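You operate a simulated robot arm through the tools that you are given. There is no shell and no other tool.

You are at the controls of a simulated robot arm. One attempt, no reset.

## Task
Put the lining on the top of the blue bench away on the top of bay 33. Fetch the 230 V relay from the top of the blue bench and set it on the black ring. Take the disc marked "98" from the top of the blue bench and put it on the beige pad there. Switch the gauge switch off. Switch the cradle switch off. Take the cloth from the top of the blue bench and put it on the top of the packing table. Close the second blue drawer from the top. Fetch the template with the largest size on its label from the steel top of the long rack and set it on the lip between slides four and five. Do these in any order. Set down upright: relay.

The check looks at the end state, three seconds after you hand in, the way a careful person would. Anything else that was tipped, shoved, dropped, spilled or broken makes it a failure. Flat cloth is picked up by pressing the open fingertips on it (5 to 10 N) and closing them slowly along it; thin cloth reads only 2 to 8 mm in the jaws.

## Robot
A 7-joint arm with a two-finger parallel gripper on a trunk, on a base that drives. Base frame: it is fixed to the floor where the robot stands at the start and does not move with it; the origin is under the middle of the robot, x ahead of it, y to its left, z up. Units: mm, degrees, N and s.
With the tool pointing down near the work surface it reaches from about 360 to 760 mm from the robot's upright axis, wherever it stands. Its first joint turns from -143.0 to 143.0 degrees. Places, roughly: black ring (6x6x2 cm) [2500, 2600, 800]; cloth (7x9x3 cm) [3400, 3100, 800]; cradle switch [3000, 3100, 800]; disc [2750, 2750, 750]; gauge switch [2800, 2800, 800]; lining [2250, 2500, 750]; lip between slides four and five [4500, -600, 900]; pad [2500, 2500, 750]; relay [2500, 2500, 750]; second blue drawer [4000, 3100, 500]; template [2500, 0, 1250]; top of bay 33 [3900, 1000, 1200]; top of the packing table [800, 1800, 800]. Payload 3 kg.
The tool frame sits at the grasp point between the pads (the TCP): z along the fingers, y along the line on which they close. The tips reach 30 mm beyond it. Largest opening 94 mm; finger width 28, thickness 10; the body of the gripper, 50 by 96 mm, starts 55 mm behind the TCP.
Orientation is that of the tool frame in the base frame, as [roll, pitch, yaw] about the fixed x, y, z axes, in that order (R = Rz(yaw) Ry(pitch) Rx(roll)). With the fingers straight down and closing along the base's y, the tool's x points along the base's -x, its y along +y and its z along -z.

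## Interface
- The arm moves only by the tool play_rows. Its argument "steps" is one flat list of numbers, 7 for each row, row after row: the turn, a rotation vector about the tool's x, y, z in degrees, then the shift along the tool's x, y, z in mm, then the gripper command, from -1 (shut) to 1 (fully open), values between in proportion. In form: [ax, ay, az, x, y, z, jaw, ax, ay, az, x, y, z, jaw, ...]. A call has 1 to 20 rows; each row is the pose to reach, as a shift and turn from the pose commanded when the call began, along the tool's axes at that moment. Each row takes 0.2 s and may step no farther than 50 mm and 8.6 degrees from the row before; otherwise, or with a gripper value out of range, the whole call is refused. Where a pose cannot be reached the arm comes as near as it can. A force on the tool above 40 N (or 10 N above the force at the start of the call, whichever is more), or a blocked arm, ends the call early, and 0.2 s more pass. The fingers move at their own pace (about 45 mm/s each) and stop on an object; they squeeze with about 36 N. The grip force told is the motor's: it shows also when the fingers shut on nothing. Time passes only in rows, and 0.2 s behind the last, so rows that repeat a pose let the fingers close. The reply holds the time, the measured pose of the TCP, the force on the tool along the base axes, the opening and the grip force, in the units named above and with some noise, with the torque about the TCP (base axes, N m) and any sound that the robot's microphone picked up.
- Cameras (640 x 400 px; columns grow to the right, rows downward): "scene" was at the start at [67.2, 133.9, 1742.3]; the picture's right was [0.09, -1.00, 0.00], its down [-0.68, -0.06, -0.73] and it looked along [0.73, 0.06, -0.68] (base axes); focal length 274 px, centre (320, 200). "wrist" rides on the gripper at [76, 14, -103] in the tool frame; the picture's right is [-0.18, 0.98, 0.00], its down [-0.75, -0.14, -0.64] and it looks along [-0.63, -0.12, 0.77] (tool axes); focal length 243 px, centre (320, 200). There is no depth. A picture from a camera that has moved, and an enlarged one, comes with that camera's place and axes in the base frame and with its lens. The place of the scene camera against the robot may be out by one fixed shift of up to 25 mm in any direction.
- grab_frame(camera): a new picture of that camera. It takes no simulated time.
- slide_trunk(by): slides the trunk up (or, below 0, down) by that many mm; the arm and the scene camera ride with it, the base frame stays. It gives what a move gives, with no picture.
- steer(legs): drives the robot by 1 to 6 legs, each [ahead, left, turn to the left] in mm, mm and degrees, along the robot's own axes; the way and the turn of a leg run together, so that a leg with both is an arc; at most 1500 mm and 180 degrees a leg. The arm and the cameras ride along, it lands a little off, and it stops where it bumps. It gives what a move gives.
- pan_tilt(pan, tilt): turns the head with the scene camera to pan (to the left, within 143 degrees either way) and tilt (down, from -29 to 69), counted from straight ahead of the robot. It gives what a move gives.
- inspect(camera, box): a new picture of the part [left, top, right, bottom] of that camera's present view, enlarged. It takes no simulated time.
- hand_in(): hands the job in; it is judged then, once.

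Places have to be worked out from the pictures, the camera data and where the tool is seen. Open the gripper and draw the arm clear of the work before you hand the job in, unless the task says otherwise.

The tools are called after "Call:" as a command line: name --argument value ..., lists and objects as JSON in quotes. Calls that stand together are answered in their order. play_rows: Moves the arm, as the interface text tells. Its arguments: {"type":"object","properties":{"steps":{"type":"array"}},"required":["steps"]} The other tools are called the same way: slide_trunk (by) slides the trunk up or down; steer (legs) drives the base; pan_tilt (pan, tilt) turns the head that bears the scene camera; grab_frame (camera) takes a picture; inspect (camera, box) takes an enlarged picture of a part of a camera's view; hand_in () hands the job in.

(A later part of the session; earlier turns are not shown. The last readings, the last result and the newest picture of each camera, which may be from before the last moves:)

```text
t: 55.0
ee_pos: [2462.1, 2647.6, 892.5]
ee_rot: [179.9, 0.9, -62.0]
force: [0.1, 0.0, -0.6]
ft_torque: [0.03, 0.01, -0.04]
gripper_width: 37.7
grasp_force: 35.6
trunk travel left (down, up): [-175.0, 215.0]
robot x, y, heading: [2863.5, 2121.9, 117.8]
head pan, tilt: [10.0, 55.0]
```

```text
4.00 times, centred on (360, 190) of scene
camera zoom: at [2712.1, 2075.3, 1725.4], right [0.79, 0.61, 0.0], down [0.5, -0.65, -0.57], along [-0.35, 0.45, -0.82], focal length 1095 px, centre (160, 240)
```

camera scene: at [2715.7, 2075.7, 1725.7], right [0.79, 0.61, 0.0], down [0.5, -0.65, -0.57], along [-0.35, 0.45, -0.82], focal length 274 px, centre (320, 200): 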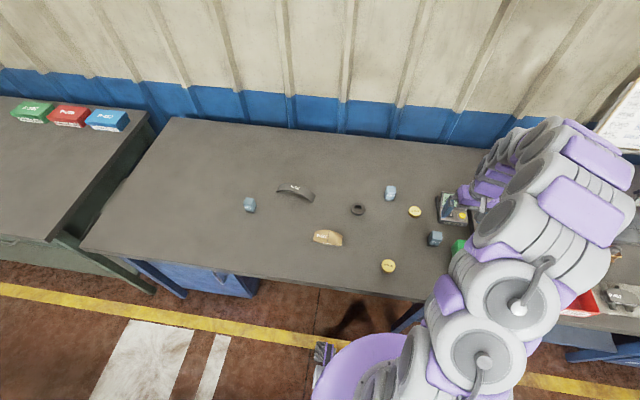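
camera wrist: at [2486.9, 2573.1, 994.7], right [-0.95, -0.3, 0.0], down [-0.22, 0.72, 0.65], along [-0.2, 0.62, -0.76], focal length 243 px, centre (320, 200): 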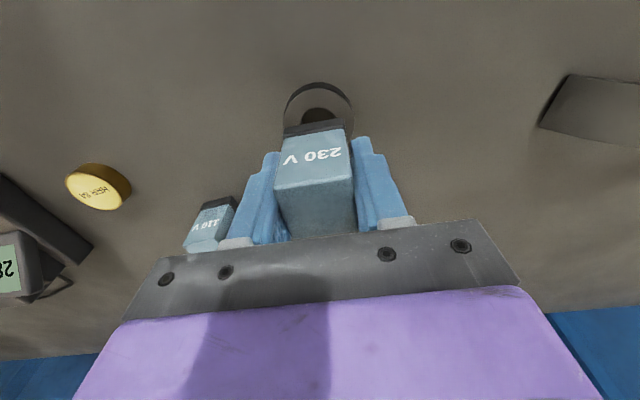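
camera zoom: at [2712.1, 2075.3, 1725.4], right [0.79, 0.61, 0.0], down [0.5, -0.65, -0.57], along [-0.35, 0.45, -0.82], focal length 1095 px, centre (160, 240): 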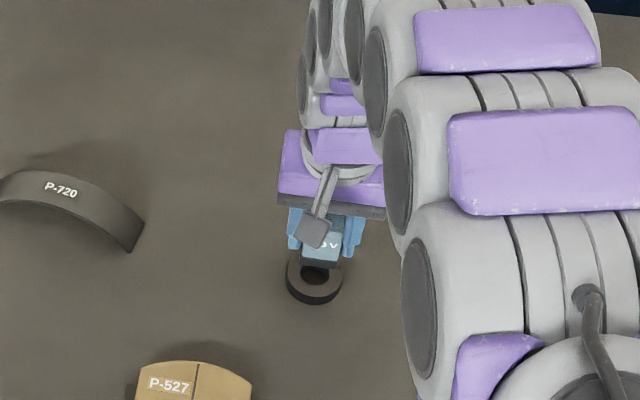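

Relay and ring are aligned within about 2 mm. I lower to just above contact and read the force.

Call:
play_rows --steps '[0, 0, 0, -1.5, 0, 15, -1, 0, 0, 0, -1.5, 0, 28, -1, 0, 0, 0, -1.5, 0, 33, -1, 0, 0, 0, -1.5, 0, 35, -1, 0, 0, 0, -1.5, 0, 36, -1, 0, 0, 0, -1.5, 0, 36, -1]'

Call:
grab_frame --camera "wrist"

Call:
inspect --camera "scene" --box '[280, 140, 440, 240]'

```text
t: 56.4
ee_pos: [2462.7, 2649.8, 857.2]
ee_rot: [179.9, 0.7, -61.9]
force: [0.5, -0.1, -1.1]
ft_torque: [-0.01, 0.0, 0.01]
gripper_width: 37.4
grasp_force: 36.5
trunk travel left (down, up): [-175.0, 215.0]
robot x, y, heading: [2862.1, 2123.2, 118.0]
head pan, tilt: [10.0, 55.0]
```

```text
taken
camera wrist: at [2486.2, 2574.7, 958.3], right [-0.95, -0.3, 0.0], down [-0.22, 0.73, 0.65], along [-0.2, 0.62, -0.76], focal length 243 px, centre (320, 200)
```

wrist: 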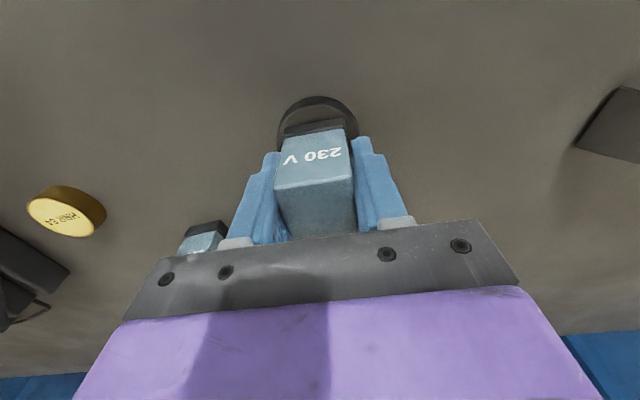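

```text
4.00 times, centred on (360, 190) of scene
camera zoom: at [2712.0, 2075.4, 1725.3], right [0.79, 0.61, 0.0], down [0.5, -0.65, -0.57], along [-0.35, 0.45, -0.82], focal length 1095 px, centre (160, 240)
```

zoom: 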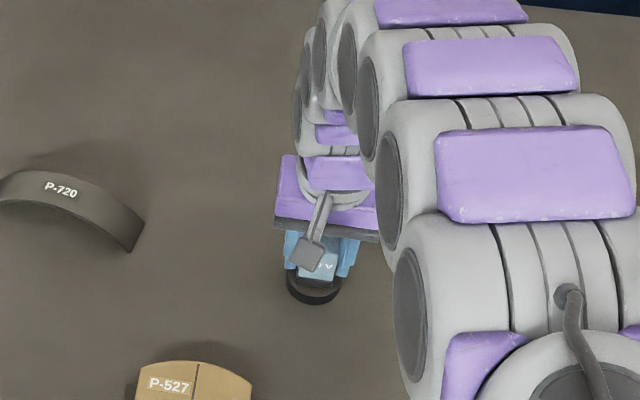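

No contact yet at TCP z≈857. I lower a few more millimetres in small steps until the force rises.

Call:
play_rows --steps '[0, 0, 0, 0, 0, 1.5, -1, 0, 0, 0, 0, 0, 3, -1, 0, 0, 0, 0, 0, 3, -1]'

```text
t: 57.2
ee_pos: [2462.1, 2649.1, 853.2]
ee_rot: [179.9, 0.7, -62.0]
force: [0.6, -0.7, -0.6]
ft_torque: [-0.02, 0.03, -0.02]
gripper_width: 37.4
grasp_force: 36.3
trunk travel left (down, up): [-175.0, 215.0]
robot x, y, heading: [2861.6, 2120.6, 117.8]
head pan, tilt: [10.0, 55.0]
```

Still no contact at z≈853; I continue down in 1.5 mm steps.

Call:
play_rows --steps '[0, 0, 0, 0, 0, 1.5, -1, 0, 0, 0, 0, 0, 3, -1, 0, 0, 0, 0, 0, 3, -1]'

```text
t: 58.0
ee_pos: [2462.4, 2648.5, 851.1]
ee_rot: [180.0, 0.8, -61.9]
force: [0.4, 0.8, 5.4]
ft_torque: [-0.06, -0.11, 0.0]
gripper_width: 37.9
grasp_force: 36.1
trunk travel left (down, up): [-175.0, 215.0]
robot x, y, heading: [2857.7, 2122.6, 117.9]
head pan, tilt: [10.0, 55.0]
```

Contact: 5.4 N upward, so the relay stands on the ring. I open the fingers and look before lifting.

Call:
play_rows --steps '[0, 0, 0, 0, 0, 0, -0.1, 0, 0, 0, 0, 0, 0, 0.1, 0, 0, 0, 0, 0, 0, 0.3, 0, 0, 0, 0, 0, 0, 0.3, 0, 0, 0, 0, 0, 0, 0.3]'

Call:
grab_frame --camera "wrist"

```text
t: 59.2
ee_pos: [2461.6, 2648.9, 850.2]
ee_rot: [-180.0, 0.7, -62.0]
force: [0.1, -0.1, -0.4]
ft_torque: [0.0, 0.0, 0.0]
gripper_width: 61.2
grasp_force: 0.1
trunk travel left (down, up): [-175.0, 215.0]
robot x, y, heading: [2860.5, 2122.6, 117.6]
head pan, tilt: [10.0, 55.0]
```

```text
taken
camera wrist: at [2486.8, 2574.7, 952.3], right [-0.95, -0.3, 0.0], down [-0.22, 0.73, 0.65], along [-0.2, 0.62, -0.76], focal length 243 px, centre (320, 200)
```

wrist: 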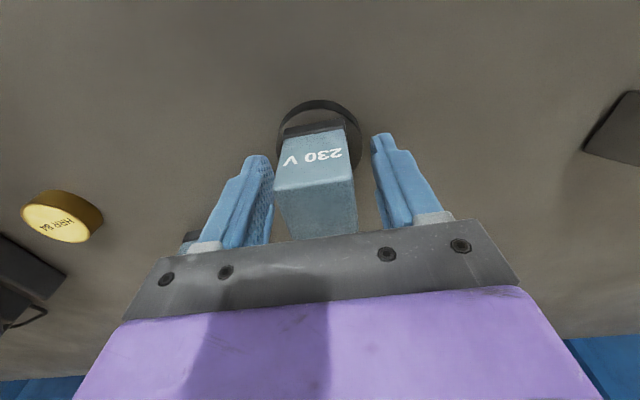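

The relay stands upright on the ring. I lift clear and go to above the "98" disc, estimated at about (2669, 2519).

Call:
play_rows --steps '[0, 0, 0, 0, 0, -40, 0.3, 0, 0, 0, 0, 0, -80, 0.3, 0, 0, 0, 0, 0, -110, 0.3, 0, 0, 0, 40, -22, -110, 0.3, 0, 0, 0, 80, -45, -110, 0.5, 0, 0, 0, 120, -68, -110, 0.5, 0, 0, 0, 160, -91, -110, 0.5, 0, 0, 0, 200, -114, -110, 0.5, 0, 0, 0, 212, -122, -110, 0.5, 0, 0, 0, 212, -122, -110, 0.5]'

Call:
grab_frame --camera "wrist"

Call:
grab_frame --camera "scene"

```text
t: 61.4
ee_pos: [2670.6, 2518.4, 956.0]
ee_rot: [179.8, 0.6, -62.0]
force: [0.3, -0.3, -0.5]
ft_torque: [0.01, 0.0, 0.0]
gripper_width: 70.3
grasp_force: 0.0
trunk travel left (down, up): [-175.0, 215.0]
robot x, y, heading: [2857.9, 2121.2, 118.1]
head pan, tilt: [10.0, 55.0]
```

```text
taken
camera wrist: at [2694.4, 2443.6, 1059.3], right [-0.95, -0.3, 0.0], down [-0.22, 0.73, 0.65], along [-0.2, 0.62, -0.76], focal length 243 px, centre (320, 200)
```

wrist: 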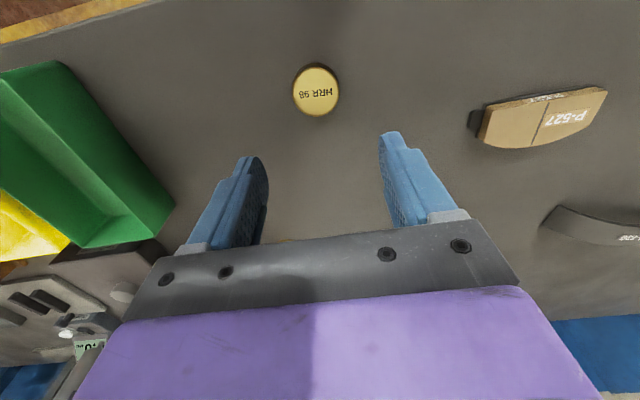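

```text
taken
camera scene: at [2714.3, 2074.5, 1725.5], right [0.79, 0.61, 0.0], down [0.5, -0.65, -0.57], along [-0.35, 0.45, -0.82], focal length 274 px, centre (320, 200)
```

scene: 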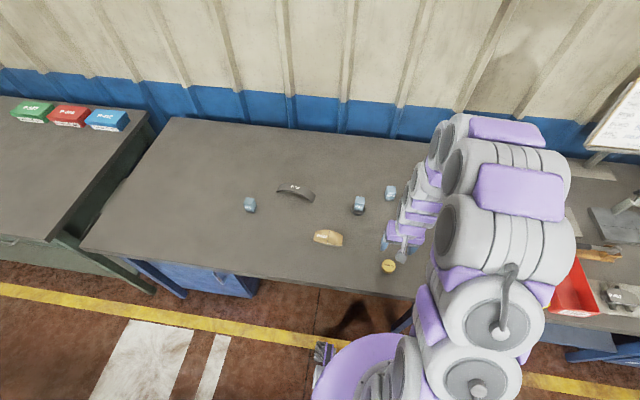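

Disc "98" is about 9 mm back and 3 mm right of the tool axis, diameter about 45 mm. I centre on it and go down to z≈885 for a check.

Call:
play_rows --steps '[0, 0, 0, 8.8, -3.3, 20, 0.6, 0, 0, 0, 8.8, -3.3, 50, 0.6, 0, 0, 0, 8.8, -3.3, 70, 0.6, 0, 0, 0, 8.8, -3.3, 70, 0.6]'

Call:
inspect --camera "wrist" --box '[200, 50, 440, 200]'

```text
t: 62.4
ee_pos: [2676.6, 2514.1, 887.0]
ee_rot: [179.9, 0.7, -62.0]
force: [0.1, 0.4, -0.1]
ft_torque: [0.03, -0.02, 0.0]
gripper_width: 75.1
grasp_force: 0.0
trunk travel left (down, up): [-175.0, 215.0]
robot x, y, heading: [2861.5, 2116.9, 118.1]
head pan, tilt: [10.0, 55.0]
```

```text
2.67 times, centred on (320, 125) of wrist
camera zoom: at [2700.8, 2439.0, 989.3], right [-0.95, -0.3, 0.0], down [-0.22, 0.73, 0.65], along [-0.2, 0.62, -0.76], focal length 647 px, centre (320, 400)
```

zoom: 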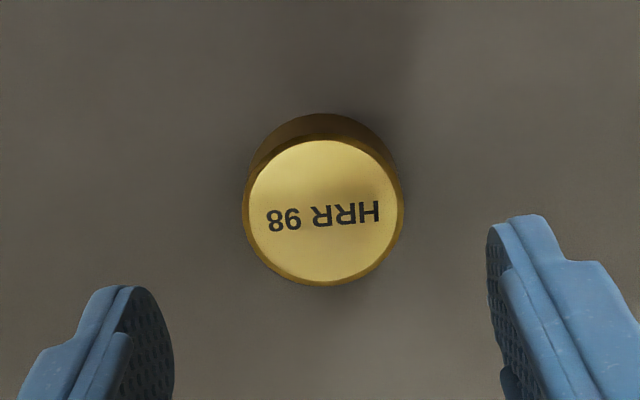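

The disc sits centred within 2 mm, with its axis between the fingers. I descend to TCP z≈834 and close on it.

Call:
play_rows --steps '[0, 0, 0, 1.7, 1, 20, 0.6, 0, 0, 0, 1.7, 1, 40, 0.6, 0, 0, 0, 1.7, 1, 49, 0.6, 0, 0, 0, 1.7, 1, 51, 0.6, 0, 0, 0, 1.7, 1, 51, 0.2, 0, 0, 0, 1.7, 1, 51, -0.2, 0, 0, 0, 1.7, 1, 51, -1, 0, 0, 0, 1.7, 1, 51, -1, 0, 0, 0, 1.7, 1, 51, -1]'

Call:
grab_frame --camera "wrist"

```text
t: 64.4
ee_pos: [2675.4, 2512.6, 837.2]
ee_rot: [179.9, 0.7, -62.0]
force: [0.6, 0.1, 0.3]
ft_torque: [0.03, -0.01, 0.0]
gripper_width: 45.1
grasp_force: 35.9
trunk travel left (down, up): [-175.0, 215.0]
robot x, y, heading: [2860.1, 2122.4, 117.8]
head pan, tilt: [10.0, 55.0]
```

```text
taken
camera wrist: at [2700.6, 2437.1, 938.5], right [-0.95, -0.3, 0.0], down [-0.22, 0.73, 0.65], along [-0.2, 0.62, -0.76], focal length 243 px, centre (320, 200)
```

wrist: 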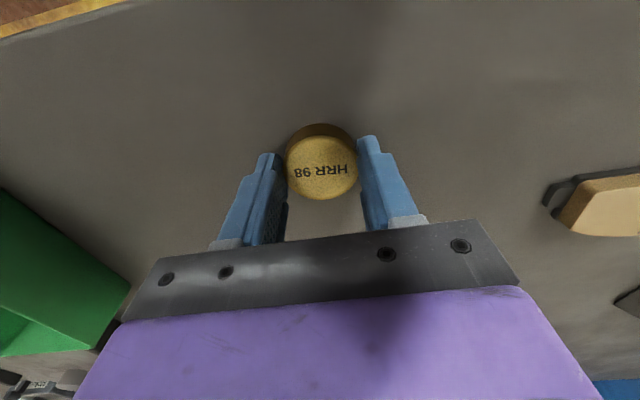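

The disc is gripped (45.1 mm). I lift it and carry it to just beyond the beige pad, so the pad stays visible in the wrist view.

Call:
play_rows --steps '[0, 0, 0, 0, 0, -40, -1, 0, 0, 0, 0, 0, -80, -1, 0, 0, 0, 0, 0, -120, -1, 0, 0, 0, -20, 38, -120, -1, 0, 0, 0, -40, 76, -120, -1, 0, 0, 0, -60, 114, -120, -1, 0, 0, 0, -80, 152, -120, -1, 0, 0, 0, -105, 190, -120, -1, 0, 0, 0, -129, 224, -120, -1, 0, 0, 0, -129, 224, -120, -1]'

Call:
grab_frame --camera "wrist"

Call:
inspect --camera "wrist" --box '[200, 0, 440, 150]'

```text
t: 66.6
ee_pos: [2418.3, 2518.1, 959.1]
ee_rot: [179.9, 0.7, -61.9]
force: [-0.1, 0.2, -1.3]
ft_torque: [0.0, -0.01, 0.0]
gripper_width: 44.8
grasp_force: 36.2
trunk travel left (down, up): [-175.0, 215.0]
robot x, y, heading: [2854.6, 2118.9, 117.8]
head pan, tilt: [10.0, 55.0]
```

```text
taken
camera wrist: at [2442.7, 2443.8, 1060.6], right [-0.95, -0.3, 0.0], down [-0.22, 0.73, 0.65], along [-0.2, 0.62, -0.76], focal length 243 px, centre (320, 200)
```

wrist: 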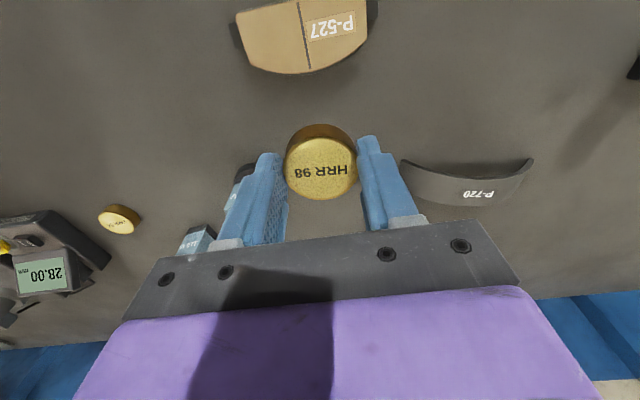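

```text
2.67 times, centred on (320, 75) of wrist
camera zoom: at [2442.7, 2443.8, 1060.6], right [-0.95, -0.3, 0.0], down [-0.22, 0.73, 0.65], along [-0.2, 0.62, -0.76], focal length 647 px, centre (320, 533)
```

zoom: 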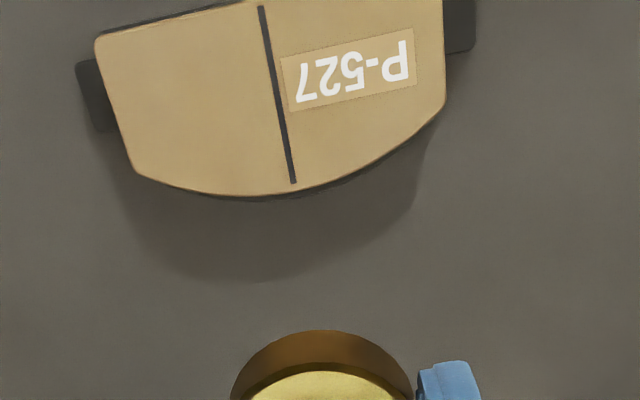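

The pad's centre is about 50 mm back and 4 mm right of the TCP. I move over it and lower to just above the expected top (pad top ≈ 820).

Call:
play_rows --steps '[0, 0, 0, 25, -2, 0, -1, 0, 0, 0, 50, -4, 10, -1, 0, 0, 0, 50, -4, 40, -1, 0, 0, 0, 50, -4, 70, -1, 0, 0, 0, 50, -4, 85, -1, 0, 0, 0, 50, -4, 85, -1]'

Call:
grab_frame --camera "wrist"

Call:
inspect --camera "scene" --box '[260, 170, 420, 270]'

```text
t: 68.0
ee_pos: [2444.8, 2477.0, 872.9]
ee_rot: [179.8, 0.8, -62.1]
force: [1.0, -0.3, -1.4]
ft_torque: [0.01, -0.03, 0.0]
gripper_width: 44.7
grasp_force: 36.1
trunk travel left (down, up): [-175.0, 215.0]
robot x, y, heading: [2863.8, 2119.5, 118.0]
head pan, tilt: [10.0, 55.0]
```

```text
taken
camera wrist: at [2469.2, 2402.8, 974.7], right [-0.95, -0.3, 0.0], down [-0.22, 0.73, 0.65], along [-0.2, 0.62, -0.76], focal length 243 px, centre (320, 200)
```

wrist: 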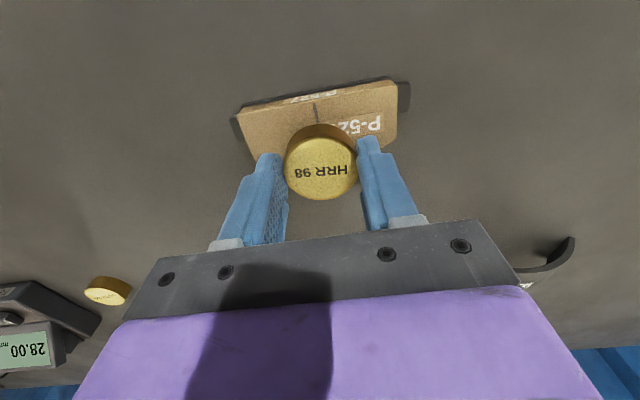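

```text
4.00 times, centred on (340, 220) of scene
camera zoom: at [2710.9, 2073.9, 1725.2], right [0.79, 0.61, 0.0], down [0.5, -0.65, -0.57], along [-0.35, 0.45, -0.82], focal length 1095 px, centre (240, 120)
```

zoom: 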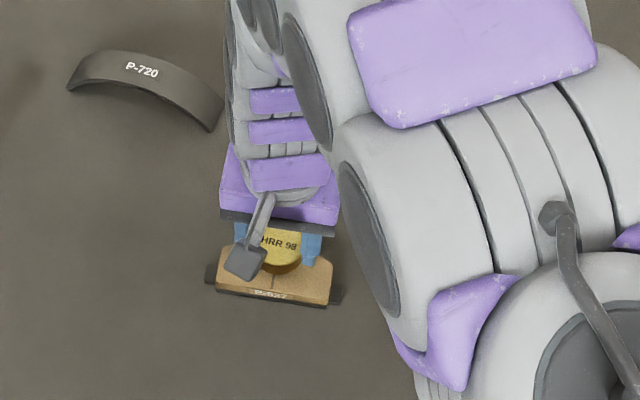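

Disc is over the pad within 2 mm. I lower in small steps looking for contact.

Call:
play_rows --steps '[0, 0, 0, 1.5, 1.5, 5, -1, 0, 0, 0, 1.5, 1.5, 8, -1, 0, 0, 0, 1.5, 1.5, 10, -1, 0, 0, 0, 1.5, 1.5, 10, -1]'

Call:
play_rows --steps '[0, 0, 0, 0, 0, 1.5, -1, 0, 0, 0, 0, 0, 3, -1, 0, 0, 0, 0, 0, 3, -1]'

```text
t: 69.0
ee_pos: [2444.4, 2475.6, 862.5]
ee_rot: [179.9, 0.8, -62.1]
force: [-0.6, -0.2, -2.6]
ft_torque: [-0.02, -0.02, 0.01]
gripper_width: 45.0
grasp_force: 36.0
trunk travel left (down, up): [-175.0, 215.0]
robot x, y, heading: [2864.6, 2119.2, 118.0]
head pan, tilt: [10.0, 55.0]
```

```text
t: 69.8
ee_pos: [2443.9, 2475.4, 859.7]
ee_rot: [179.8, 0.7, -62.1]
force: [-0.1, 0.1, -1.5]
ft_torque: [-0.03, -0.03, 0.01]
gripper_width: 44.9
grasp_force: 35.5
trunk travel left (down, up): [-175.0, 215.0]
robot x, y, heading: [2863.2, 2123.8, 117.9]
head pan, tilt: [10.0, 55.0]
```

No contact at z≈860 yet; I keep lowering in small steps.

Call:
play_rows --steps '[0, 0, 0, 0, 0, 1.5, -1, 0, 0, 0, 0, 0, 3, -1, 0, 0, 0, 0, 0, 3, -1]'

Call:
play_rows --steps '[0, 0, 0, 0, 0, 1, -1, 0, 0, 0, 0, 0, 2, -1, 0, 0, 0, 0, 0, 2, -1]'

```text
t: 70.6
ee_pos: [2444.3, 2476.4, 856.2]
ee_rot: [180.0, 0.6, -62.1]
force: [-0.2, -0.1, -2.9]
ft_torque: [0.01, -0.01, -0.04]
gripper_width: 44.9
grasp_force: 35.9
trunk travel left (down, up): [-175.0, 215.0]
robot x, y, heading: [2862.4, 2119.8, 117.8]
head pan, tilt: [10.0, 55.0]
```

```text
t: 71.4
ee_pos: [2443.1, 2476.2, 856.1]
ee_rot: [179.8, 0.9, -62.1]
force: [-0.5, 0.1, 8.5]
ft_torque: [-0.04, -0.07, 0.02]
gripper_width: 44.8
grasp_force: 36.0
trunk travel left (down, up): [-175.0, 215.0]
robot x, y, heading: [2859.6, 2123.7, 117.6]
head pan, tilt: [10.0, 55.0]
```

Contact (8.5 N): the disc rests on the pad. I open the fingers moderately and look.

Call:
play_rows --steps '[0, 0, 0, 0, 0, 0, 0, 0, 0, 0, 0, 0, 0, 0.2, 0, 0, 0, 0, 0, 0, 0.4, 0, 0, 0, 0, 0, 0, 0.4, 0, 0, 0, 0, 0, -40, 0.4, 0, 0, 0, 0, 0, -80, 0.4, 0, 0, 0, -30, 0, -110, 0.4, 0, 0, 0, -60, 0, -110, 0.4, 0, 0, 0, -60, 0, -110, 0.4]'

Call:
grab_frame --camera "wrist"

Call:
inspect --camera "scene" --box '[240, 160, 420, 272]'

```text
t: 73.4
ee_pos: [2415.9, 2527.5, 965.4]
ee_rot: [179.9, 0.7, -62.0]
force: [0.0, -0.4, -0.5]
ft_torque: [-0.02, -0.02, 0.02]
gripper_width: 65.7
grasp_force: 0.0
trunk travel left (down, up): [-175.0, 215.0]
robot x, y, heading: [2860.2, 2121.3, 118.1]
head pan, tilt: [10.0, 55.0]
```

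```text
taken
camera wrist: at [2440.8, 2452.9, 1068.0], right [-0.95, -0.3, 0.0], down [-0.22, 0.72, 0.65], along [-0.2, 0.62, -0.76], focal length 243 px, centre (320, 200)
```

wrist: 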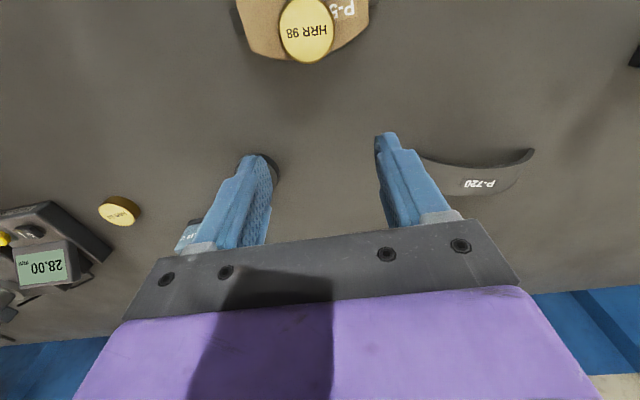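

```text
3.56 times, centred on (330, 216) of scene
camera zoom: at [2711.7, 2073.5, 1725.3], right [0.79, 0.61, 0.0], down [0.5, -0.65, -0.57], along [-0.35, 0.45, -0.82], focal length 974 px, centre (284, 143)
```

zoom: 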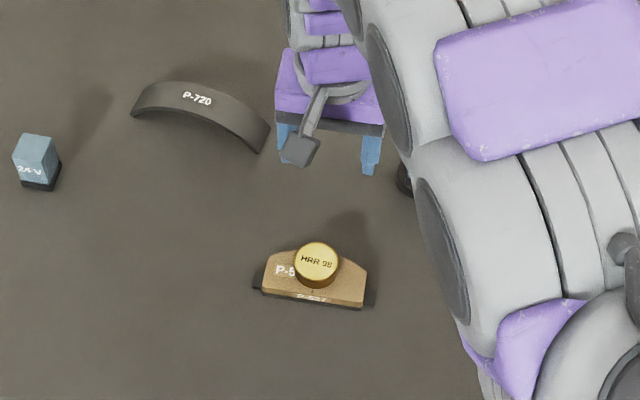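

Disc 98 rests on the pad. Next is the gauge switch; I move above it (about 108 mm ahead, 436 mm right) at a safe height for a close look.

Call:
play_rows --steps '[0, 0, 0, -10, -43, -2, 0.4, 0, 0, 0, -20, -86, -4, 0.4, 0, 0, 0, -30, -129, -6, 0.4, 0, 0, 0, -40, -172, -8, 0.4, 0, 0, 0, -50, -215, -10, 0.4, 0, 0, 0, -60, -258, -12, 0.4, 0, 0, 0, -70, -301, -14, 0.4, 0, 0, 0, -80, -344, -16, 0.4, 0, 0, 0, -95, -387, -18, 0.4, 0, 0, 0, -108, -430, -20, 0.4, 0, 0, 0, -108, -436, -20, 0.4, 0, 0, 0, -108, -436, -20, 0.4]'

Call:
grab_frame --camera "wrist"

Call:
inspect --camera "wrist" --box '[240, 60, 400, 160]'

```text
t: 76.0
ee_pos: [2752.0, 2828.7, 985.2]
ee_rot: [179.7, 0.8, -62.0]
force: [-0.1, 0.1, 0.6]
ft_torque: [-0.03, -0.01, 0.04]
gripper_width: 65.7
grasp_force: 0.1
trunk travel left (down, up): [-175.0, 215.0]
robot x, y, heading: [2859.3, 2118.9, 117.9]
head pan, tilt: [10.0, 55.0]
```

```text
taken
camera wrist: at [2777.2, 2752.7, 1087.7], right [-0.95, -0.3, 0.01], down [-0.22, 0.73, 0.65], along [-0.2, 0.62, -0.76], focal length 243 px, centre (320, 200)
```

wrist: 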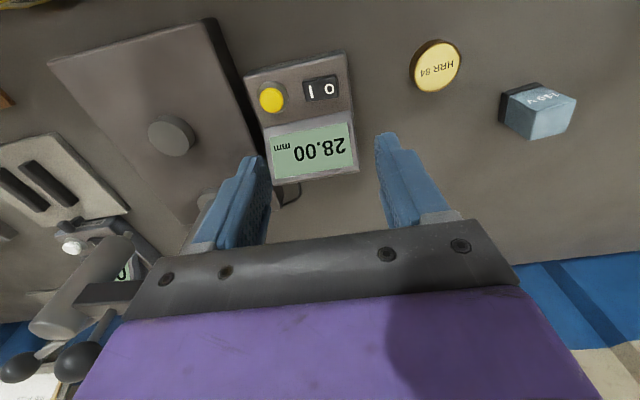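

```text
4.00 times, centred on (320, 110) of wrist
camera zoom: at [2777.2, 2752.7, 1087.7], right [-0.95, -0.3, 0.01], down [-0.22, 0.73, 0.65], along [-0.2, 0.62, -0.76], focal length 970 px, centre (320, 560)
```

zoom: 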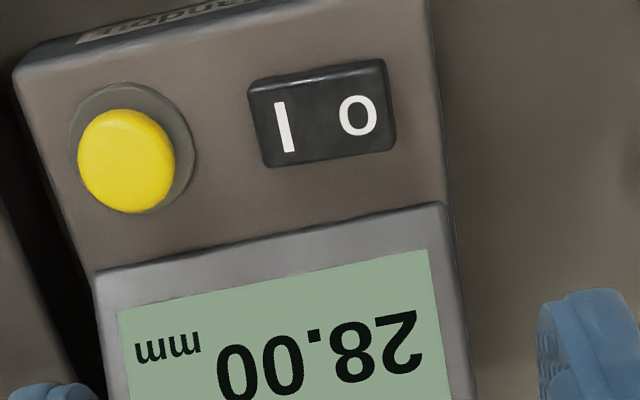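

The rocker is about 34 mm long with "O" on the left half (robot's view), now on I. I will press the O half with one finger: narrow the jaws to about 30 mm, offset so the right finger is over the O half, and descend part way.

Call:
play_rows --steps '[0, 0, 0, 4.2, 33.5, 0, -0.36, 0, 0, 0, 4.2, 33.5, 30, -0.36, 0, 0, 0, 4.2, 33.5, 60, -0.36, 0, 0, 0, 4.2, 33.5, 85, -0.36, 0, 0, 0, 4.2, 33.5, 85, -0.36]'

Call:
grab_frame --camera "wrist"

Call:
inspect --camera "wrist" --box '[200, 90, 360, 190]'

```text
t: 77.2
ee_pos: [2726.0, 2809.7, 901.0]
ee_rot: [179.8, 0.7, -61.9]
force: [-0.6, 0.8, -0.2]
ft_torque: [0.01, 0.01, 0.0]
gripper_width: 29.9
grasp_force: 0.0
trunk travel left (down, up): [-175.0, 215.0]
robot x, y, heading: [2863.8, 2119.7, 117.9]
head pan, tilt: [10.0, 55.0]
```

```text
taken
camera wrist: at [2750.2, 2734.4, 1002.8], right [-0.95, -0.3, 0.01], down [-0.22, 0.73, 0.65], along [-0.2, 0.62, -0.76], focal length 243 px, centre (320, 200)
```

wrist: 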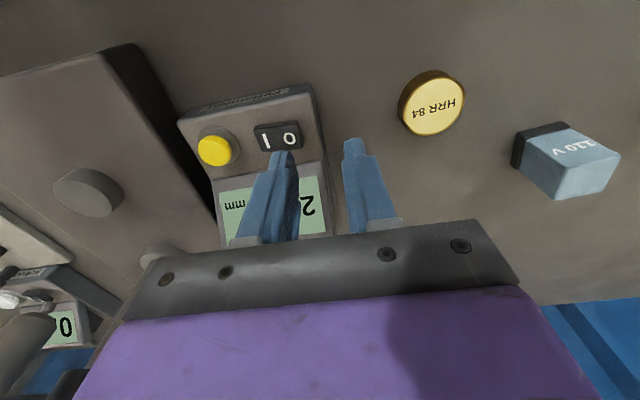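

```text
4.00 times, centred on (280, 140) of wrist
camera zoom: at [2750.2, 2734.4, 1002.8], right [-0.95, -0.3, 0.01], down [-0.22, 0.73, 0.65], along [-0.2, 0.62, -0.76], focal length 970 px, centre (480, 440)
```

zoom: 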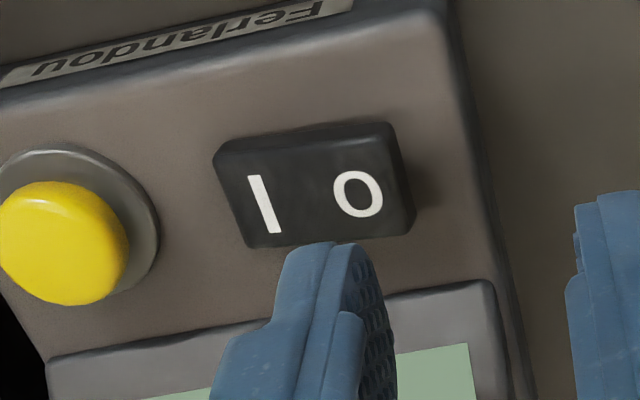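

Triangulating gives the O half at z≈845, almost under the right finger. I fine-tune by 2–3 mm and lower toward contact.

Call:
play_rows --steps '[0, 0, 0, 3, 1.5, 10, -0.36, 0, 0, 0, 3, 1.5, 20, -0.36, 0, 0, 0, 3, 1.5, 23, -0.36, 0, 0, 0, 3, 1.5, 23, -0.36]'

Call:
inspect --camera "wrist" --box '[200, 110, 360, 210]'

```text
t: 78.2
ee_pos: [2724.6, 2806.8, 878.5]
ee_rot: [179.8, 0.7, -62.1]
force: [0.3, 0.5, 0.0]
ft_torque: [-0.03, 0.03, 0.01]
gripper_width: 30.2
grasp_force: 0.1
trunk travel left (down, up): [-175.0, 215.0]
robot x, y, heading: [2861.5, 2124.5, 118.0]
head pan, tilt: [10.0, 55.0]
```

```text
4.00 times, centred on (280, 160) of wrist
camera zoom: at [2749.6, 2731.4, 979.7], right [-0.95, -0.3, 0.01], down [-0.22, 0.73, 0.65], along [-0.2, 0.62, -0.76], focal length 970 px, centre (480, 360)
```

zoom: 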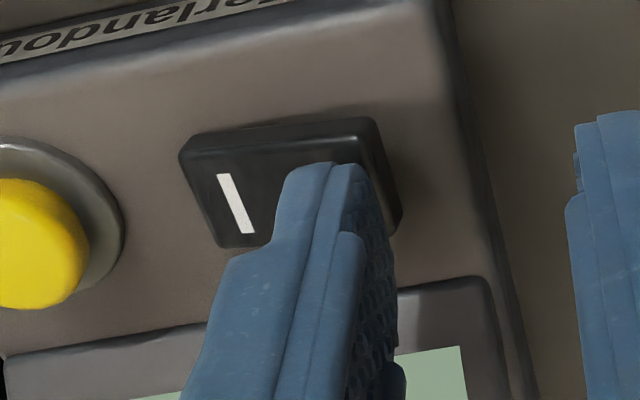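

The finger is above the O half. I press down in small steps, watching the force.

Call:
play_rows --steps '[0, 0, 0, 0, 0, 2, -0.36, 0, 0, 0, 0, 0, 4, -0.36, 0, 0, 0, 0, 0, 6, -0.36, 0, 0, 0, 0, 0, 6, -0.36]'

Call:
inspect --camera "wrist" --box '[200, 110, 360, 210]'

```text
t: 79.2
ee_pos: [2724.3, 2806.3, 871.5]
ee_rot: [179.7, 0.7, -62.1]
force: [0.0, -0.6, 0.6]
ft_torque: [0.01, 0.0, 0.0]
gripper_width: 29.9
grasp_force: 0.1
trunk travel left (down, up): [-175.0, 215.0]
robot x, y, heading: [2857.8, 2119.1, 118.1]
head pan, tilt: [10.0, 55.0]
```

```text
4.00 times, centred on (280, 160) of wrist
camera zoom: at [2749.0, 2731.6, 974.0], right [-0.95, -0.3, 0.01], down [-0.22, 0.73, 0.65], along [-0.2, 0.62, -0.76], focal length 970 px, centre (480, 360)
```

zoom: 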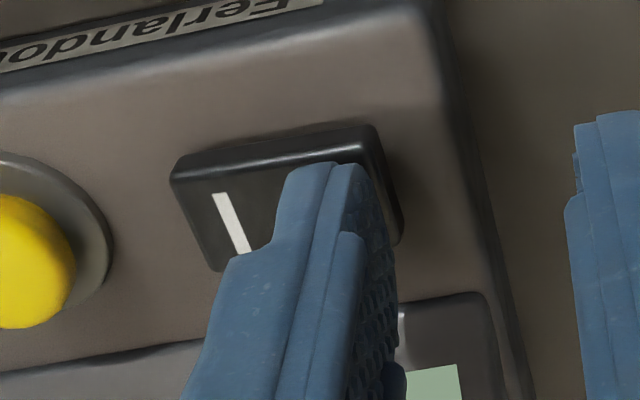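

No contact yet (tips at z≈841). I continue pressing downward slowly.

Call:
play_rows --steps '[0, 0, 0, 0, 0, 2, -0.36, 0, 0, 0, 0, 0, 4, -0.36, 0, 0, 0, 0, 0, 4, -0.36]'

Call:
play_rows --steps '[0, 0, 0, 0, 0, 2, -0.36, 0, 0, 0, 0, 0, 4, -0.36, 0, 0, 0, 0, 0, 4, -0.36]'

Call:
inspect --camera "wrist" --box '[200, 110, 360, 210]'

```text
t: 80.0
ee_pos: [2722.5, 2806.1, 870.4]
ee_rot: [179.9, 0.8, -62.1]
force: [-0.5, -4.1, 12.2]
ft_torque: [-0.13, -0.26, -0.12]
gripper_width: 28.0
grasp_force: 0.0
trunk travel left (down, up): [-175.0, 215.0]
robot x, y, heading: [2862.4, 2122.3, 118.0]
head pan, tilt: [10.0, 55.0]
```

```text
t: 80.8
ee_pos: [2722.0, 2805.6, 868.7]
ee_rot: [-180.0, 1.3, -62.1]
force: [3.2, -18.3, 23.3]
ft_torque: [-0.51, -0.72, -0.51]
gripper_width: 26.9
grasp_force: 0.0
trunk travel left (down, up): [-175.0, 215.0]
robot x, y, heading: [2864.0, 2123.8, 117.8]
head pan, tilt: [10.0, 55.0]
stopped in row 3: the force on the tool passed its limit at 42 N (the readings are from after the stop); the commanded pose is now the measured one
```

```text
4.00 times, centred on (280, 160) of wrist
camera zoom: at [2748.4, 2730.4, 970.8], right [-0.95, -0.3, 0.0], down [-0.22, 0.72, 0.66], along [-0.2, 0.63, -0.75], focal length 970 px, centre (480, 360)
```

zoom: 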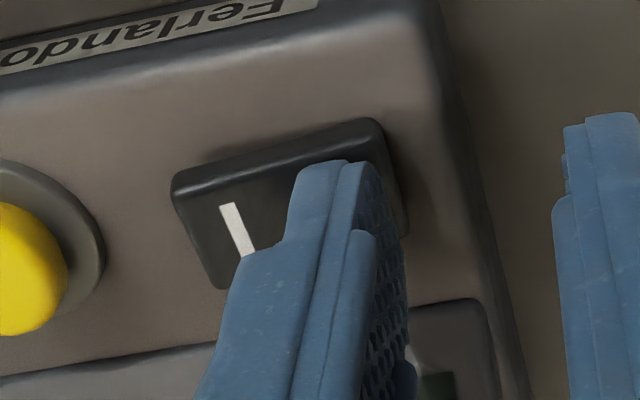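

The rocker seems to have tipped over to O and the display strip now looks dark. I lift off and check.

Call:
play_rows --steps '[0, 0, 0, 0, 0, -10, -0.36, 0, 0, 0, 0, 0, -40, -0.36, 0, 0, 0, 0, 0, -80, -0.36, 0, 0, 0, 0, 0, -110, 0.4, 0, 0, 0, 0, -34, -110, 0.4, 0, 0, 0, 0, -34, -110, 0.4]'

Call:
inspect --camera "wrist" --box '[220, 40, 420, 165]'

Call:
grab_frame --camera "wrist"

```text
t: 82.2
ee_pos: [2756.5, 2823.1, 976.7]
ee_rot: [179.9, 1.0, -62.1]
force: [-0.5, 0.2, -0.5]
ft_torque: [-0.02, -0.06, 0.05]
gripper_width: 65.8
grasp_force: 0.0
trunk travel left (down, up): [-175.0, 215.0]
robot x, y, heading: [2860.6, 2123.1, 117.8]
head pan, tilt: [10.0, 55.0]
```

```text
3.20 times, centred on (320, 102) of wrist
camera zoom: at [2781.9, 2748.0, 1077.2], right [-0.95, -0.3, 0.01], down [-0.22, 0.72, 0.66], along [-0.2, 0.62, -0.76], focal length 776 px, centre (320, 512)
```

zoom: 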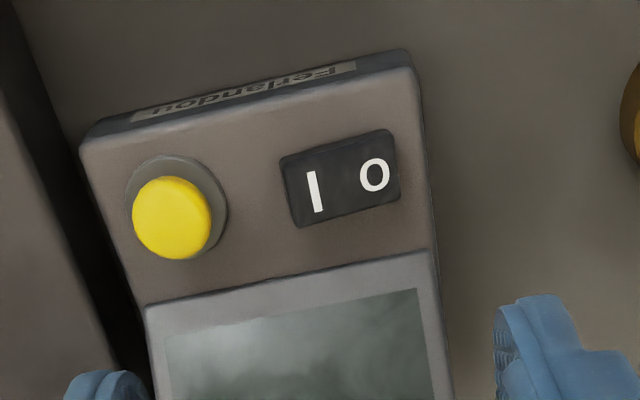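

```text
taken
camera wrist: at [2781.9, 2748.0, 1077.2], right [-0.95, -0.3, 0.01], down [-0.22, 0.72, 0.66], along [-0.2, 0.62, -0.76], focal length 243 px, centre (320, 200)
```

wrist: 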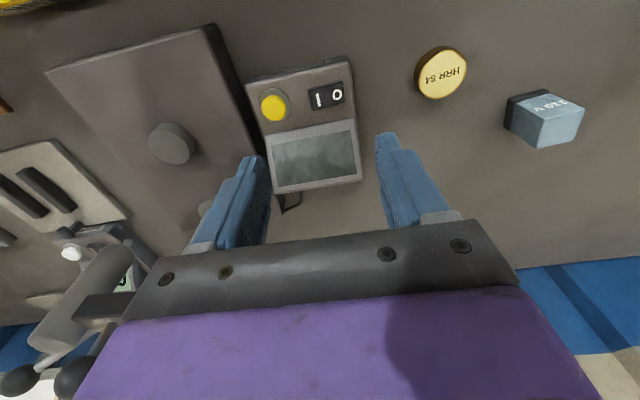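

The gauge display is dark: the gauge is off. I raise and retract the arm, then drive right along the bench to examine the cradle and the cloth.

Call:
play_rows --steps '[0, 0, 0, 0, 0, -40, 0.4, 0, 0, 0, 0, 0, -80, 0.4, 0, 0, 0, 0, 0, -120, 0.4, 0, 0, 0, 20, 45, -120, 0.4, 0, 0, 0, 40, 90, -120, 0.4, 0, 0, 0, 60, 135, -120, 0.4, 0, 0, 0, 80, 180, -120, 0.4, 0, 0, 0, 100, 225, -120, 0.4, 0, 0, 0, 120, 270, -120, 0.4, 0, 0, 0, 120, 270, -120, 0.4]'

Call:
steer --legs '[[0, -550, 0]]'

Call:
pan_tilt --pan -10 --tilt 45

Call:
grab_frame --camera "scene"

Call:
grab_frame --camera "wrist"

```text
t: 84.3
ee_pos: [2572.0, 2587.7, 1093.8]
ee_rot: [-179.9, 1.0, -62.0]
force: [0.1, -0.6, 0.0]
ft_torque: [-0.06, 0.01, -0.02]
gripper_width: 65.7
grasp_force: 0.1
trunk travel left (down, up): [-175.0, 215.0]
robot x, y, heading: [2859.7, 2119.8, 117.8]
head pan, tilt: [10.0, 55.0]
```

```text
t: 87.5
ee_pos: [3052.4, 2841.8, 1095.0]
ee_rot: [-179.8, 1.0, -62.0]
force: [0.2, 0.5, -0.5]
ft_torque: [-0.02, 0.02, 0.01]
gripper_width: 65.9
grasp_force: 0.0
trunk travel left (down, up): [-175.0, 215.0]
robot x, y, heading: [3342.6, 2376.6, 117.9]
head pan, tilt: [10.0, 55.0]
```

```text
t: 88.3
ee_pos: [3055.1, 2841.1, 1095.6]
ee_rot: [-180.0, 1.2, -62.0]
force: [-0.3, -1.0, -0.6]
ft_torque: [-0.02, 0.0, 0.01]
gripper_width: 65.8
grasp_force: 0.0
trunk travel left (down, up): [-175.0, 215.0]
robot x, y, heading: [3346.0, 2379.5, 117.8]
head pan, tilt: [-10.0, 45.0]
```

```text
taken
camera scene: at [3213.0, 2349.0, 1738.6], right [0.95, 0.31, 0.0], down [0.22, -0.67, -0.71], along [-0.22, 0.67, -0.71], focal length 274 px, centre (320, 200)
```

scene: 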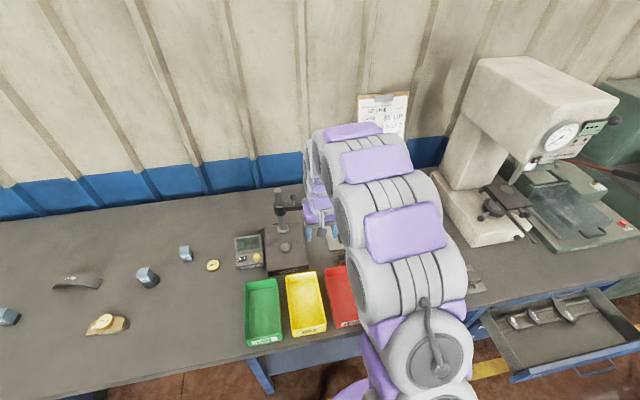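

```text
taken
camera wrist: at [3080.2, 2766.3, 1196.8], right [-0.95, -0.3, 0.0], down [-0.22, 0.72, 0.66], along [-0.2, 0.63, -0.75], focal length 243 px, centre (320, 200)
```

wrist: 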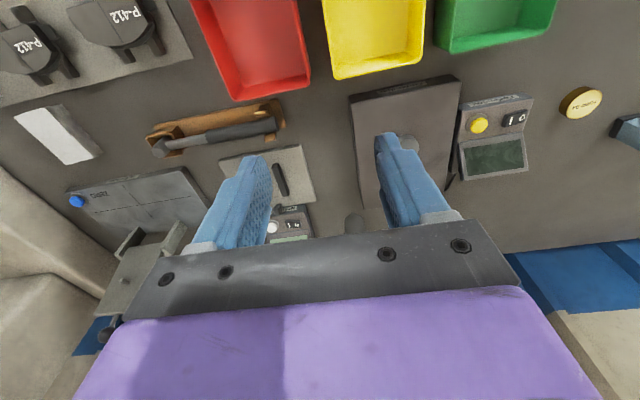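

Everything placed so far still stands. I zoom the wrist view on the small readout with rocker and white button, and on the fixture with the blue button, to identify the cradle switch.

Call:
inspect --camera "wrist" --box '[200, 130, 360, 230]'

Call:
inspect --camera "wrist" --box '[40, 90, 240, 215]'

Call:
pan_tilt --pan -60 --tilt 45

Call:
grab_frame --camera "scene"

```text
4.00 times, centred on (280, 180) of wrist
camera zoom: at [3080.2, 2766.3, 1196.8], right [-0.95, -0.3, 0.0], down [-0.22, 0.72, 0.66], along [-0.2, 0.63, -0.75], focal length 970 px, centre (480, 280)
```

zoom: 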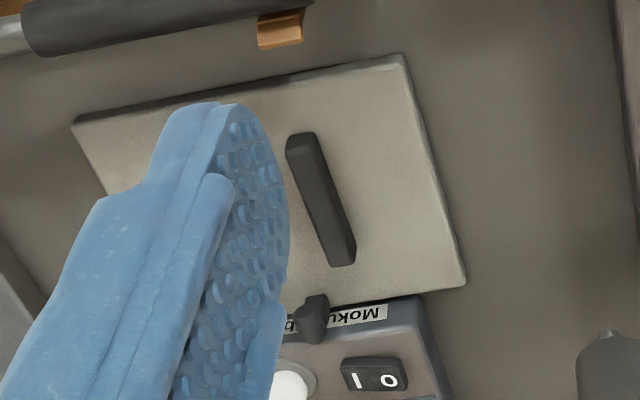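

```text
3.20 times, centred on (140, 152) of wrist
camera zoom: at [3080.2, 2766.3, 1196.8], right [-0.95, -0.3, 0.0], down [-0.22, 0.72, 0.66], along [-0.2, 0.63, -0.75], focal length 776 px, centre (896, 352)
```

zoom: 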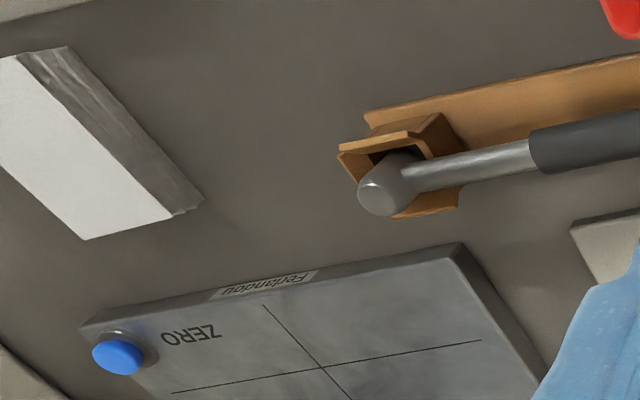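

```text
t: 89.5
ee_pos: [3056.9, 2841.1, 1095.1]
ee_rot: [180.0, 1.1, -62.0]
force: [-0.5, -0.4, 0.0]
ft_torque: [-0.04, 0.0, 0.03]
gripper_width: 66.0
grasp_force: 0.0
trunk travel left (down, up): [-175.0, 215.0]
robot x, y, heading: [3340.6, 2378.0, 117.6]
head pan, tilt: [-60.0, 45.0]
```

```text
taken
camera scene: at [3283.8, 2341.8, 1739.0], right [0.85, -0.53, 0.0], down [-0.37, -0.6, -0.71], along [0.38, 0.6, -0.71], focal length 274 px, centre (320, 200)
```

scene: 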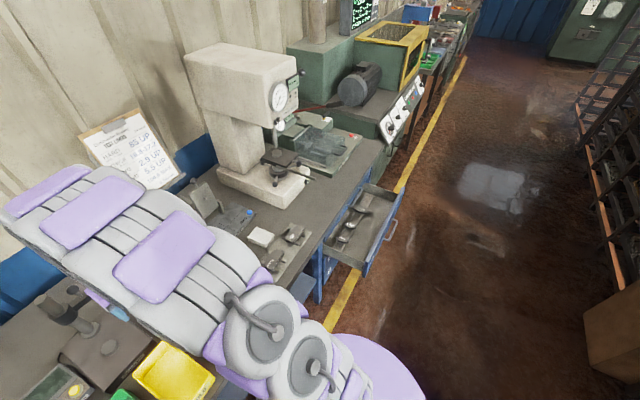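

The second rocker (device "Moku…") with the plate and two rails is the cradle device, at about (3019, 3146) – slightly beyond easy reach. I drive 60 mm closer and bring the wrist camera over it at a height clear of the stand.

Call:
steer --legs '[[60, 0, 0]]'

Call:
play_rows --steps '[0, 0, 0, -25, -20, 0, 0.4, 0, 0, 0, -60, -45, 0, 0.4, 0, 0, 0, -95, -70, 0, 0.4, 0, 0, 0, -130, -95, 0, 0.4, 0, 0, 0, -160, -105, 0, 0.4, 0, 0, 0, -160, -105, 0, 0.4]'

Call:
grab_frame --camera "wrist"

Call:
inspect --camera "wrist" --box '[220, 60, 420, 185]'

```text
t: 90.5
ee_pos: [3027.2, 2896.9, 1094.5]
ee_rot: [179.8, 1.1, -61.9]
force: [-0.6, 0.3, -0.4]
ft_torque: [-0.05, -0.01, -0.03]
gripper_width: 65.9
grasp_force: 0.1
trunk travel left (down, up): [-175.0, 215.0]
robot x, y, heading: [3318.1, 2432.2, 117.6]
head pan, tilt: [-60.0, 45.0]
```

```text
t: 91.9
ee_pos: [3046.8, 3084.6, 1099.8]
ee_rot: [179.9, 1.1, -62.0]
force: [-0.4, 0.3, 0.3]
ft_torque: [-0.02, -0.02, 0.0]
gripper_width: 65.7
grasp_force: 0.1
trunk travel left (down, up): [-175.0, 215.0]
robot x, y, heading: [3317.9, 2428.1, 117.7]
head pan, tilt: [-60.0, 45.0]
```

```text
taken
camera wrist: at [3072.8, 3008.8, 1200.9], right [-0.95, -0.3, 0.01], down [-0.22, 0.72, 0.66], along [-0.2, 0.63, -0.75], focal length 243 px, centre (320, 200)
```

wrist: 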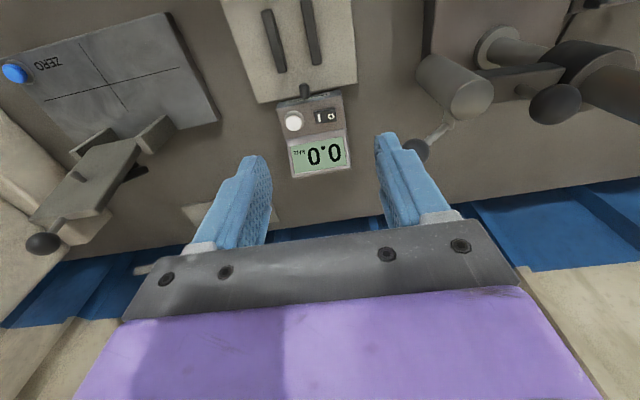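

```text
3.20 times, centred on (320, 122) of wrist
camera zoom: at [3072.8, 3008.8, 1200.9], right [-0.95, -0.3, 0.01], down [-0.22, 0.72, 0.66], along [-0.2, 0.63, -0.75], focal length 776 px, centre (320, 448)
```

zoom: 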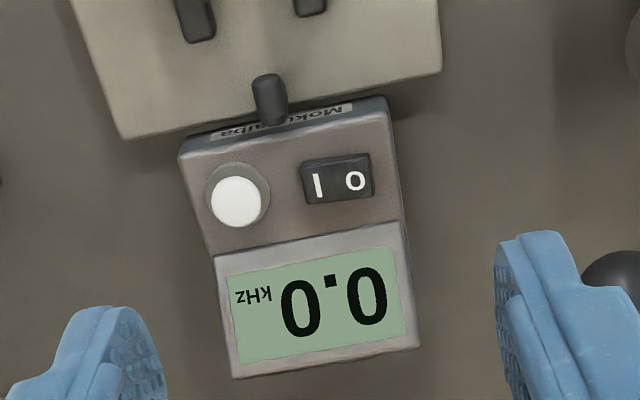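

The cradle device's display is lit (0.0 kHz) with the rocker on I; its O half lies about 68 mm ahead and 4 mm left of the TCP, just at the edge of reach. I tilt the fingers 20° forward, set the jaws to 30 mm and bring the right finger over the O half, staying high.

Call:
play_rows --steps '[0, -7, 0, -20, 8, 0, -0.36, 0, -14, 0, -45, 17, 0, -0.36, 0, -20, 0, -71, 25.5, 0, -0.36, 0, -20, 0, -71, 25.5, 40, -0.36, 0, -20, 0, -71, 25.5, 80, -0.36, 0, -20, 0, -71, 25.5, 120, -0.36, 0, -20, 0, -71, 25.5, 150, -0.36, 0, -20, 0, -71, 25.5, 150, -0.36]'

Call:
grab_frame --camera "wrist"

Call:
inspect --camera "wrist" --box '[200, 80, 440, 230]'

```text
t: 93.7
ee_pos: [2984.1, 3135.7, 950.9]
ee_rot: [-180.0, 21.3, -61.8]
force: [-0.3, 1.4, -0.5]
ft_torque: [-0.03, 0.0, -0.05]
gripper_width: 29.4
grasp_force: 0.1
trunk travel left (down, up): [-175.0, 215.0]
robot x, y, heading: [3316.2, 2429.5, 118.1]
head pan, tilt: [-60.0, 45.0]
```

```text
taken
camera wrist: at [3023.6, 3033.5, 1019.6], right [-0.95, -0.31, 0.07], down [-0.1, 0.48, 0.87], along [-0.31, 0.82, -0.49], focal length 243 px, centre (320, 200)
```

wrist: 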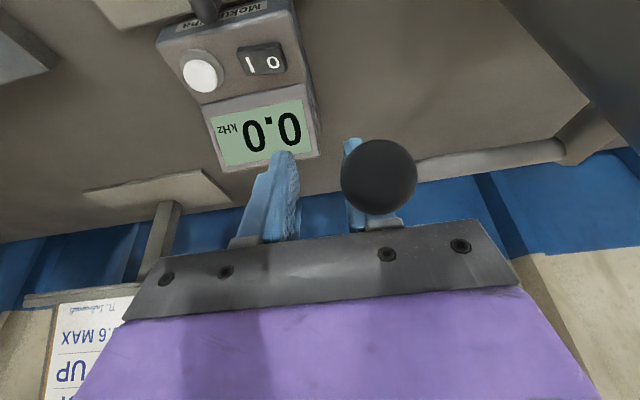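

```text
2.67 times, centred on (320, 155) of wrist
camera zoom: at [3023.6, 3033.5, 1019.6], right [-0.95, -0.31, 0.07], down [-0.1, 0.48, 0.87], along [-0.31, 0.82, -0.49], focal length 647 px, centre (320, 320)
```

zoom: 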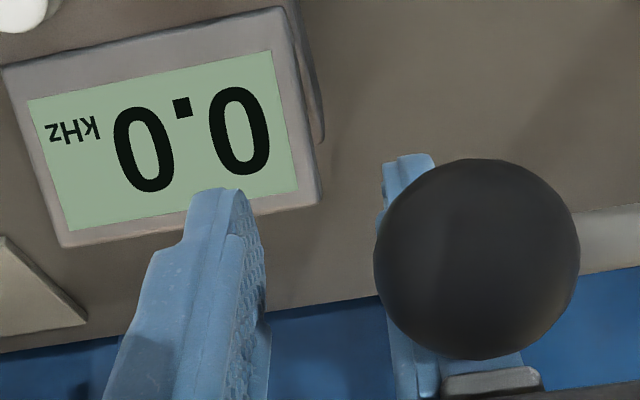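

A black ball handle of the stand sits right beside my left finger, so this approach is too tight. I rise straight up and will come in with the tool leaning the other way (body to the right, closed fingers).

Call:
play_rows --steps '[0, 0, 0, -7, 0, -18.5, -0.36, 0, 0, 0, -18, 0, -46, -0.36, 0, 0, 0, -34, 0, -88, -0.36, 0, 0, 0, -50, 0, -130, -0.36, 0, 0, 0, -50, 0, -130, -0.36]'

Call:
grab_frame --camera "wrist"

```text
t: 94.9
ee_pos: [2989.0, 3141.1, 1089.2]
ee_rot: [179.8, 21.1, -62.1]
force: [0.6, 0.0, -0.4]
ft_torque: [0.01, 0.0, 0.01]
gripper_width: 30.0
grasp_force: 0.1
trunk travel left (down, up): [-175.0, 215.0]
robot x, y, heading: [3315.0, 2431.0, 118.0]
head pan, tilt: [-60.0, 45.0]
```

```text
taken
camera wrist: at [3028.3, 3038.1, 1158.6], right [-0.95, -0.31, 0.07], down [-0.1, 0.48, 0.87], along [-0.3, 0.82, -0.49], focal length 243 px, centre (320, 200)
```

wrist: 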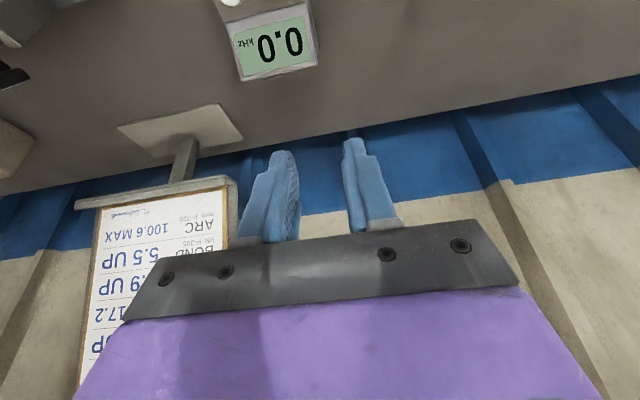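

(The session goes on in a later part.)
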